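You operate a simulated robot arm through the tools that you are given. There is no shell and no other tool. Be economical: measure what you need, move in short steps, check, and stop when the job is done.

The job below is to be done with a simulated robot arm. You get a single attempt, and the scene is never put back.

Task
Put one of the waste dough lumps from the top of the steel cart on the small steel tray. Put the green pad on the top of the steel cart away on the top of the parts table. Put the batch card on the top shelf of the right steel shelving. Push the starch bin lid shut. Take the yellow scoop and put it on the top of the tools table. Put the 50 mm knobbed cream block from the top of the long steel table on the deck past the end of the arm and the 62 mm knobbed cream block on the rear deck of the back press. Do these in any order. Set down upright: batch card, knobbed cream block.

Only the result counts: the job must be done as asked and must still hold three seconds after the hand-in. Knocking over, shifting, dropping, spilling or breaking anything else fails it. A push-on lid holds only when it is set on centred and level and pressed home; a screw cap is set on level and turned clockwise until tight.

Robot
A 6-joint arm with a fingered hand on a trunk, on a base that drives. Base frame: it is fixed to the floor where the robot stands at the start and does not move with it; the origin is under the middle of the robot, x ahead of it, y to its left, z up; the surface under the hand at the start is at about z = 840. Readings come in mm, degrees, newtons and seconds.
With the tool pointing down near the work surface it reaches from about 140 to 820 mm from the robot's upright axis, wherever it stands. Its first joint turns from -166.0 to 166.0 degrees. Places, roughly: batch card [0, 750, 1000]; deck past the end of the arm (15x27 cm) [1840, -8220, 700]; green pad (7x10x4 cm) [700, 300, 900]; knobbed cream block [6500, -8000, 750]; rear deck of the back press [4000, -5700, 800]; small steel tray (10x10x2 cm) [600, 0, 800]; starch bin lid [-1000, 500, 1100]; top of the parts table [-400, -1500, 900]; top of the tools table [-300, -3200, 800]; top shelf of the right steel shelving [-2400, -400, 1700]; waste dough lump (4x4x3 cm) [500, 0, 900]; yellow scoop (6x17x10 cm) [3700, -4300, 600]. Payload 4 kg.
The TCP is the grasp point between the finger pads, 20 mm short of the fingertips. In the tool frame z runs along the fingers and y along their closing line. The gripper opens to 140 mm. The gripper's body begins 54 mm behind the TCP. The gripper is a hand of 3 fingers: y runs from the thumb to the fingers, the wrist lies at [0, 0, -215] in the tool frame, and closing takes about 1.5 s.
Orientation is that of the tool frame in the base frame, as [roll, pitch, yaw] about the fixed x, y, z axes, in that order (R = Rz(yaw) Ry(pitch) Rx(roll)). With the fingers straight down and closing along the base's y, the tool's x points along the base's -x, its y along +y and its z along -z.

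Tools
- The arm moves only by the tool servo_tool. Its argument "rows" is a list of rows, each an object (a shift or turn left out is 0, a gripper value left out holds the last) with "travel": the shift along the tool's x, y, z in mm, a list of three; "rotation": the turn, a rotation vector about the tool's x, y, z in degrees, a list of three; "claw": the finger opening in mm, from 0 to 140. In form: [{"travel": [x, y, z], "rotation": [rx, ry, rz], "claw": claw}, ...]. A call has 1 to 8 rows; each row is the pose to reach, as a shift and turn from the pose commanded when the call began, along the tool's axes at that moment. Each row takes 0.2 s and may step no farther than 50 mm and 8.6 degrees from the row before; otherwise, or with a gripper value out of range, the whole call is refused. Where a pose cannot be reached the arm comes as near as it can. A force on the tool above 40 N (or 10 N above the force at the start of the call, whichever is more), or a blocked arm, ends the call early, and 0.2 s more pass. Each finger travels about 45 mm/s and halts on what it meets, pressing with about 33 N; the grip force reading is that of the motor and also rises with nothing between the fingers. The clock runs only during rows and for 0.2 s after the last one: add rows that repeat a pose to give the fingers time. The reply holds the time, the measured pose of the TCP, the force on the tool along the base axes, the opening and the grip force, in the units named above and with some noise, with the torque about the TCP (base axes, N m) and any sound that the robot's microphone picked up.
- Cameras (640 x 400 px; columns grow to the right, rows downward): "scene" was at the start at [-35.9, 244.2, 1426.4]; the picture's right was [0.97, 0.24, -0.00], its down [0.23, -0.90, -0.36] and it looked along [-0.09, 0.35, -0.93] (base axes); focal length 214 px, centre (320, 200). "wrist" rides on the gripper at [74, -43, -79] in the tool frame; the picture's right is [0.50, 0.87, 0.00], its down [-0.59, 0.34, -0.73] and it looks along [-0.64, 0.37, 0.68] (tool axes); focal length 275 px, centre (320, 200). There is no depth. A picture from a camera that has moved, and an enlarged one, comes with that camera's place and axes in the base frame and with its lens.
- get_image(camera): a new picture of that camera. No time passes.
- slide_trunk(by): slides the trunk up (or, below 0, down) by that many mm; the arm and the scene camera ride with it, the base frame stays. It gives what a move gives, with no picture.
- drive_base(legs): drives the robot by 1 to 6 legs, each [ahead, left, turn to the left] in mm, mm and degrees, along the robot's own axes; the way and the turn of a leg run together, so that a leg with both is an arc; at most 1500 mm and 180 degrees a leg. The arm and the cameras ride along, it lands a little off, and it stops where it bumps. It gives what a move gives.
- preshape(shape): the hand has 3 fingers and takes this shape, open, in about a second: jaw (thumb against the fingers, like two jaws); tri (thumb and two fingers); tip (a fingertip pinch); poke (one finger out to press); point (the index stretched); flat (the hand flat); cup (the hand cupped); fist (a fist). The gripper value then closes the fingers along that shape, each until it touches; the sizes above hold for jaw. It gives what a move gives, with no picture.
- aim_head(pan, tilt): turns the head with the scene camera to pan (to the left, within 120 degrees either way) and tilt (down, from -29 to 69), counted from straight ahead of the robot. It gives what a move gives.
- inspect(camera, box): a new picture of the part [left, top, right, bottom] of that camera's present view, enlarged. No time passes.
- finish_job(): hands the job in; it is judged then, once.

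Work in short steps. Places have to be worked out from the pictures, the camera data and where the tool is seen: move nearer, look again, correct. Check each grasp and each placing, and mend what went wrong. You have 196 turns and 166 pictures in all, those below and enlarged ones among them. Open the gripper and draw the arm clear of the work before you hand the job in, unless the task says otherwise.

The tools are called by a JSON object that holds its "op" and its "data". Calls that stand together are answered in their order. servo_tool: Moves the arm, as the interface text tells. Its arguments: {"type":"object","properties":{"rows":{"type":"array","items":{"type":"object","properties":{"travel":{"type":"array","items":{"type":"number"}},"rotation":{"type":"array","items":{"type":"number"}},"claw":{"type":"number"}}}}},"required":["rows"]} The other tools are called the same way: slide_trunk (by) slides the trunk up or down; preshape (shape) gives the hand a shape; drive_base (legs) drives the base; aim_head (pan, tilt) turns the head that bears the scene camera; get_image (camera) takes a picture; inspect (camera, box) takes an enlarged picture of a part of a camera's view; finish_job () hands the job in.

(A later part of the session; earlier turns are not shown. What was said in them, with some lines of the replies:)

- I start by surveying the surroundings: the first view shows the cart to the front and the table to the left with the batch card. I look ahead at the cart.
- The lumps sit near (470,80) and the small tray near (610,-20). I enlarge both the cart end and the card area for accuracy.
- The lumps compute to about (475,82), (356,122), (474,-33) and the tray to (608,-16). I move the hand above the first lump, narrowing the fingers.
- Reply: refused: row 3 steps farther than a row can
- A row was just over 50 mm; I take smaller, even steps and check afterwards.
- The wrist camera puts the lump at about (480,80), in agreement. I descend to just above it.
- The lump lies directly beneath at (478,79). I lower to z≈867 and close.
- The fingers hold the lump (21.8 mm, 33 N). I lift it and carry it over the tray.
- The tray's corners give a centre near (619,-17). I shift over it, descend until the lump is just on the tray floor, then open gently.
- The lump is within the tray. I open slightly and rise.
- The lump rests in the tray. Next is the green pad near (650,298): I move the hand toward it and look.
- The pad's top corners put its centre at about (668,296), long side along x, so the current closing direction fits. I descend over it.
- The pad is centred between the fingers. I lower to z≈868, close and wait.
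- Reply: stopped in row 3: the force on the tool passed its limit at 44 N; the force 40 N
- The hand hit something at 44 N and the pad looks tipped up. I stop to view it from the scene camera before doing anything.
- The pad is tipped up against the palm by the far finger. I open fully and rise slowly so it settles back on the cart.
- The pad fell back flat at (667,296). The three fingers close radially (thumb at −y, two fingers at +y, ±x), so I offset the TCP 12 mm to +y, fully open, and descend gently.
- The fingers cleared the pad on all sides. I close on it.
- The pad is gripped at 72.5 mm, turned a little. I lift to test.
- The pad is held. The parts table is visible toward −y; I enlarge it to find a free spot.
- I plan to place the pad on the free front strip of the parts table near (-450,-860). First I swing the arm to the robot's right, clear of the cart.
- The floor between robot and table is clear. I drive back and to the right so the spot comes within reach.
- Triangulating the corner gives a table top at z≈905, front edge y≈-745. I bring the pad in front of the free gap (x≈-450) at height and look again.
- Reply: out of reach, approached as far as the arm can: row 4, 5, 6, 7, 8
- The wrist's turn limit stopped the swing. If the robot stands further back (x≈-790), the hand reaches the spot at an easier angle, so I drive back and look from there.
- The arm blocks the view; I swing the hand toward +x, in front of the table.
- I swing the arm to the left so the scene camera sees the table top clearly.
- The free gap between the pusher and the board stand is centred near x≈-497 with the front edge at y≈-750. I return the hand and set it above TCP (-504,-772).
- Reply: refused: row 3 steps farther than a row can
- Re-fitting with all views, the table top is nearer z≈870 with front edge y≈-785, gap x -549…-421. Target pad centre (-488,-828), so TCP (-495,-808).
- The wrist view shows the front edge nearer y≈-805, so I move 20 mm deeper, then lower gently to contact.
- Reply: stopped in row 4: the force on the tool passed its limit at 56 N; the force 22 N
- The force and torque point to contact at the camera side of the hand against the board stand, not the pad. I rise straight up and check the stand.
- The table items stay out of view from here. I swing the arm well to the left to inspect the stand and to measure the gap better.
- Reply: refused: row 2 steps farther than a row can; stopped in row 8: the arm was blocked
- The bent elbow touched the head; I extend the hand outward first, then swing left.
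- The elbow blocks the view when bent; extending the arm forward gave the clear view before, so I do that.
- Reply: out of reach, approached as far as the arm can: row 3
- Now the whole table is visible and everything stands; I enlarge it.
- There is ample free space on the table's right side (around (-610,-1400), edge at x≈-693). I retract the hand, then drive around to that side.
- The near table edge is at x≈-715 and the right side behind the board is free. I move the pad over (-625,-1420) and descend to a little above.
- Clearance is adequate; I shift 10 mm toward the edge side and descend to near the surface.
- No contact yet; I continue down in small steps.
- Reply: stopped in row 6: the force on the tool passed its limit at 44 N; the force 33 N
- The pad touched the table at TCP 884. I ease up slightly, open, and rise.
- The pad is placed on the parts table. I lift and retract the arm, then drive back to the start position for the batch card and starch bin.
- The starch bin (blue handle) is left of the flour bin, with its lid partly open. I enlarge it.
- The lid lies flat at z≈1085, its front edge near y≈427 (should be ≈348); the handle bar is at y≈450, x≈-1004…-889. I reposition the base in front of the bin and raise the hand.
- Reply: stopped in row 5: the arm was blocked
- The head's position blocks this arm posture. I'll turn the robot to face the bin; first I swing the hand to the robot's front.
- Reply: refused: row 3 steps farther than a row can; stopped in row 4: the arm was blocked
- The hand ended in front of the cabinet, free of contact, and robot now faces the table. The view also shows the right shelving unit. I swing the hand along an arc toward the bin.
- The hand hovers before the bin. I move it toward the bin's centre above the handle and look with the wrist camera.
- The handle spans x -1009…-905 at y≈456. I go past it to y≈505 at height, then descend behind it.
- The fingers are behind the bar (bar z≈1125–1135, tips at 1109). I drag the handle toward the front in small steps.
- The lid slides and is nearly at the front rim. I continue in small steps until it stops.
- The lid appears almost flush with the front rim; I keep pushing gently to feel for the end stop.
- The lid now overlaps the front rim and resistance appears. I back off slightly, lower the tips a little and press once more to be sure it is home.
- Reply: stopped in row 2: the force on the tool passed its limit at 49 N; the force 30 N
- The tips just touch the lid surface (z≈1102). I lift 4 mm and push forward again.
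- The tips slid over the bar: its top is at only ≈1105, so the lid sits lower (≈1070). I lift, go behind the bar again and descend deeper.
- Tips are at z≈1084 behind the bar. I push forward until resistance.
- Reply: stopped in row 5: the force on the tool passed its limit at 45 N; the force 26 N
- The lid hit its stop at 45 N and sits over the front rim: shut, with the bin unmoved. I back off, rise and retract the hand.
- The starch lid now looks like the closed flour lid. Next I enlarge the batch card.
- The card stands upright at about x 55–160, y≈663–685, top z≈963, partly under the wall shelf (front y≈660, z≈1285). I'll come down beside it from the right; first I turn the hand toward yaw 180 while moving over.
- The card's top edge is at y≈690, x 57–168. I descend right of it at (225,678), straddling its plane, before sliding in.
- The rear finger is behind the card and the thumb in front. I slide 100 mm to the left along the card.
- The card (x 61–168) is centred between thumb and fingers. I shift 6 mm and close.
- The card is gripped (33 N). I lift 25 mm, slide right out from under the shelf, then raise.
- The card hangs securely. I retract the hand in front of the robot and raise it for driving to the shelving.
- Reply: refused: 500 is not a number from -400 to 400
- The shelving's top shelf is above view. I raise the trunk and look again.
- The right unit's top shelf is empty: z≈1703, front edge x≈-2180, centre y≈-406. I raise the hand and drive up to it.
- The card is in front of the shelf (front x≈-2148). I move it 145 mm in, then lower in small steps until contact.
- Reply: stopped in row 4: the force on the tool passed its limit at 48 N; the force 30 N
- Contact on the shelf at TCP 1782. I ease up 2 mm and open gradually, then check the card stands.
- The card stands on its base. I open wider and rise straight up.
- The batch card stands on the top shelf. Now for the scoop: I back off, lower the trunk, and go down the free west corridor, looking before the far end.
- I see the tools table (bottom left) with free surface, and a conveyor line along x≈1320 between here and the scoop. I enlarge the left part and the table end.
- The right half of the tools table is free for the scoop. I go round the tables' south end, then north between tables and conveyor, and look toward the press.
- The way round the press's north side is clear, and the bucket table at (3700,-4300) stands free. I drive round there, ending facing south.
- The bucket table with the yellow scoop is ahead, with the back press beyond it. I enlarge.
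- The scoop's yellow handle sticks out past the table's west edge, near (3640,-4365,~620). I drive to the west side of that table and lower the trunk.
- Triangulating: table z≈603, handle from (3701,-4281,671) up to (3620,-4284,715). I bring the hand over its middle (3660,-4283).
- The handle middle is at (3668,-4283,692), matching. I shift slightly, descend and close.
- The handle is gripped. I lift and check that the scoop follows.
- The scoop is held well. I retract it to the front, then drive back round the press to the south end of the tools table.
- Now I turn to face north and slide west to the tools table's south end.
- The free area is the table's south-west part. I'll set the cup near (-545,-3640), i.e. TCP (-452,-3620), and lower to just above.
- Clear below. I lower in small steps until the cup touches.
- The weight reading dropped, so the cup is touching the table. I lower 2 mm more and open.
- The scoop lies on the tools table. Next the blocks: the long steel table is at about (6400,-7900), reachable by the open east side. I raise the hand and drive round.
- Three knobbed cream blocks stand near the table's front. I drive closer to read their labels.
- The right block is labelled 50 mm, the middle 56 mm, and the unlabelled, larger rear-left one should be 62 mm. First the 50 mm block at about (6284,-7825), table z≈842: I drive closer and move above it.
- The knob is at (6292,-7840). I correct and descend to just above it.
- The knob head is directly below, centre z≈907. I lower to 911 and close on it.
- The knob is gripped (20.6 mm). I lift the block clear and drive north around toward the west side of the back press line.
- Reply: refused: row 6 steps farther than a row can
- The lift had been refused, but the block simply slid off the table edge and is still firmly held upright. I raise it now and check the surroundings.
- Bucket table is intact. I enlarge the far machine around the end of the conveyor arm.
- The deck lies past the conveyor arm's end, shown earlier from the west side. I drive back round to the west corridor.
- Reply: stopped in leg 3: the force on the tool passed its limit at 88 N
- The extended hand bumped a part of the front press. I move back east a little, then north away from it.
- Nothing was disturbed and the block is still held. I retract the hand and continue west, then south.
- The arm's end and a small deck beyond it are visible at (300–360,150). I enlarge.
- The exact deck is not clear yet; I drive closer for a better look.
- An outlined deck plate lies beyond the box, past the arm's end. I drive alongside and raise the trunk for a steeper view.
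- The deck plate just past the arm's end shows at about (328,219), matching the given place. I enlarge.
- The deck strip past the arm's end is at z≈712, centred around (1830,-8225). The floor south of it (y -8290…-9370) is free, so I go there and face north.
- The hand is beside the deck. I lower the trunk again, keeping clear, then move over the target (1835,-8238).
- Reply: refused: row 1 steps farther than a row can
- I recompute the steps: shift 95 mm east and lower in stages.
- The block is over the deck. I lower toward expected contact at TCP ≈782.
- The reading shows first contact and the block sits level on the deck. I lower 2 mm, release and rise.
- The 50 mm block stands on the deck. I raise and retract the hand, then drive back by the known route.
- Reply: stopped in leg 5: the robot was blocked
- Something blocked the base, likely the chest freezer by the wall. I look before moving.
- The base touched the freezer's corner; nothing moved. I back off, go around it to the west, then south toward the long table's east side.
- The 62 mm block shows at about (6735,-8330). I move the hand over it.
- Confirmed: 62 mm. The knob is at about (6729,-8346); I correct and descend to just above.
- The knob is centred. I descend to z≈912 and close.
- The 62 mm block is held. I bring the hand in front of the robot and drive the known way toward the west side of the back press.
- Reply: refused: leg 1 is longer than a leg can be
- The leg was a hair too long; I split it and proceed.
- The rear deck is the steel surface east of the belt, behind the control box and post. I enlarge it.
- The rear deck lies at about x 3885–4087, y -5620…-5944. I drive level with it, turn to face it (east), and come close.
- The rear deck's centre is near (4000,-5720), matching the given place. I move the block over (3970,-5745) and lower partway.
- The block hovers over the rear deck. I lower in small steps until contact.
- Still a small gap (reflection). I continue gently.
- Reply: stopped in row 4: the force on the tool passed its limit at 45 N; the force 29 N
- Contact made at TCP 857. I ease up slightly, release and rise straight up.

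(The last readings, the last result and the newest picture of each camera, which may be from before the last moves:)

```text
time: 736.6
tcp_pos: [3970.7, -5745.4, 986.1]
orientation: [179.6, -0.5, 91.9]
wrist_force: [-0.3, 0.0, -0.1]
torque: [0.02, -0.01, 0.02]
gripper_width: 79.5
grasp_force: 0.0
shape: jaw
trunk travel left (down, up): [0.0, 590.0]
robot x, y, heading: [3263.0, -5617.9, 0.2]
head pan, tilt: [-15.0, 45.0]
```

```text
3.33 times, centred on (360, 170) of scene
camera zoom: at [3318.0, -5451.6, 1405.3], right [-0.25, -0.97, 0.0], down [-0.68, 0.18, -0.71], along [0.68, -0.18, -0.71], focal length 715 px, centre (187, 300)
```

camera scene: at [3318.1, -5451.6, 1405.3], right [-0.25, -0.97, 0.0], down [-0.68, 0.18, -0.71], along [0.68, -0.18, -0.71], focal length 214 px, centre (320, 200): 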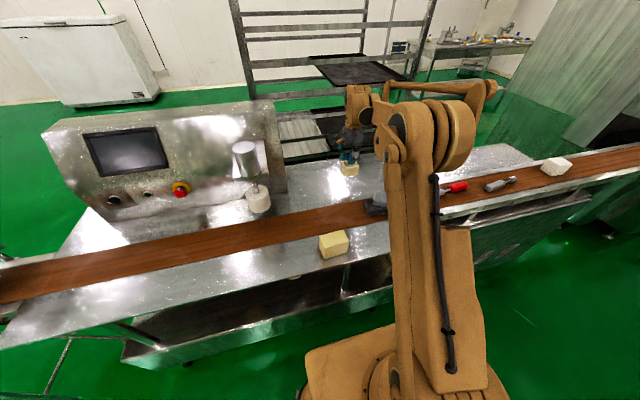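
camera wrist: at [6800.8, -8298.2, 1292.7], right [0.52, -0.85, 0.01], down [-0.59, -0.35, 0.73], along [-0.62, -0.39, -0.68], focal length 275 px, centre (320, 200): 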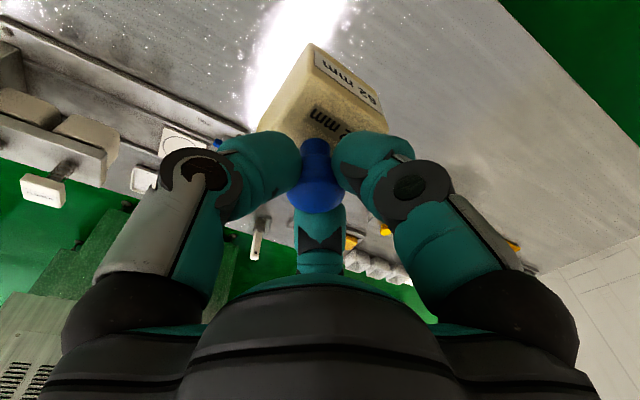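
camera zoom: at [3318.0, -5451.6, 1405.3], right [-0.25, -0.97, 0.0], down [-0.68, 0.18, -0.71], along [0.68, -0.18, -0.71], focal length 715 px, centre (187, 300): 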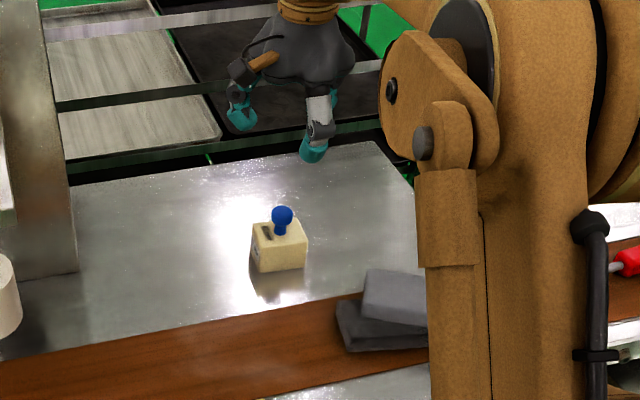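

The 62 mm block stands upright in the middle of the rear deck. I draw the arm clear.

{"op": "servo_tool", "data": {"rows": [{"travel": [0, 0, -45]}, {"travel": [0, 0, -90]}, {"travel": [0, 0, -135]}, {"travel": [0, 0, -180]}, {"travel": [0, -45, -200]}, {"travel": [0, -93, -200]}, {"travel": [0, -141, -200]}, {"travel": [0, -190, -200]}]}}

{"op": "drive_base", "data": {"legs": [[-200, 0, 0]]}}

{"op": "get_image", "data": {"camera": "scene"}}

```text
time: 738.4
tcp_pos: [3778.7, -5751.7, 1186.1]
orientation: [179.7, -0.5, 91.9]
wrist_force: [0.6, 0.1, -0.2]
torque: [-0.01, 0.02, 0.01]
gripper_width: 79.7
grasp_force: 0.1
shape: jaw
out of reach, approached as far as the arm can: row 4
trunk travel left (down, up): [0.0, 590.0]
robot x, y, heading: [3262.0, -5620.4, 0.2]
head pan, tilt: [-15.0, 45.0]
```

```text
time: 740.0
tcp_pos: [3582.6, -5753.9, 1187.0]
orientation: [179.7, -0.5, 91.8]
wrist_force: [0.3, -0.1, 0.2]
torque: [-0.01, -0.04, -0.05]
gripper_width: 79.5
grasp_force: 0.0
shape: jaw
trunk travel left (down, up): [0.0, 590.0]
robot x, y, heading: [3064.1, -5621.5, 0.4]
head pan, tilt: [-15.0, 45.0]
```

```text
8 pictures are left
camera scene: at [3118.9, -5452.3, 1405.3], right [-0.26, -0.97, 0.0], down [-0.68, 0.18, -0.71], along [0.68, -0.18, -0.71], focal length 214 px, centre (320, 200)
```

scene: 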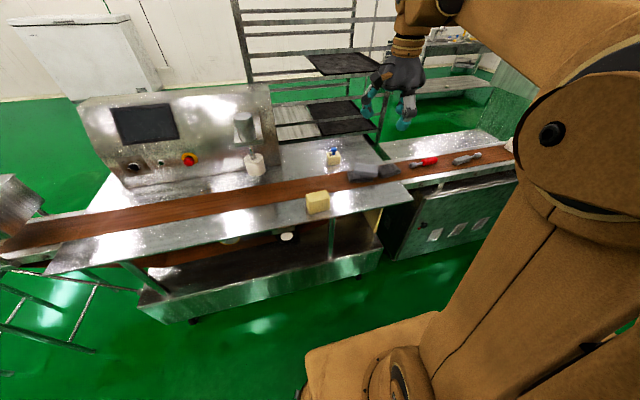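

The arm is clear and every placing checked; I hand the job in.

{"op": "finish_job", "data": {}}

```text
The job is handed in.
```

I did all seven parts of the job, checked each against pictures as I went, and handed it in with the gripper open and the arm clear; I don't know the verdict yet. Four things could count against it:

- **Board stand on the parts table:** the hand pressed on it at about 56 N during a failed first placing of the green pad. It was still standing in later views.
- **Front press:** the hand bumped a fixed part of it at about 88 N while I was carrying the 50 mm block past. Nothing looked moved afterwards.
- **Freezer:** the base touched a corner of the chest freezer, and it did not appear to shift.
- **50 mm block:** it slid about 180 mm along the long steel table before it was lifted clear, because a lift command was refused and I drove off before noticing. It stayed in the grip and was set down upright.
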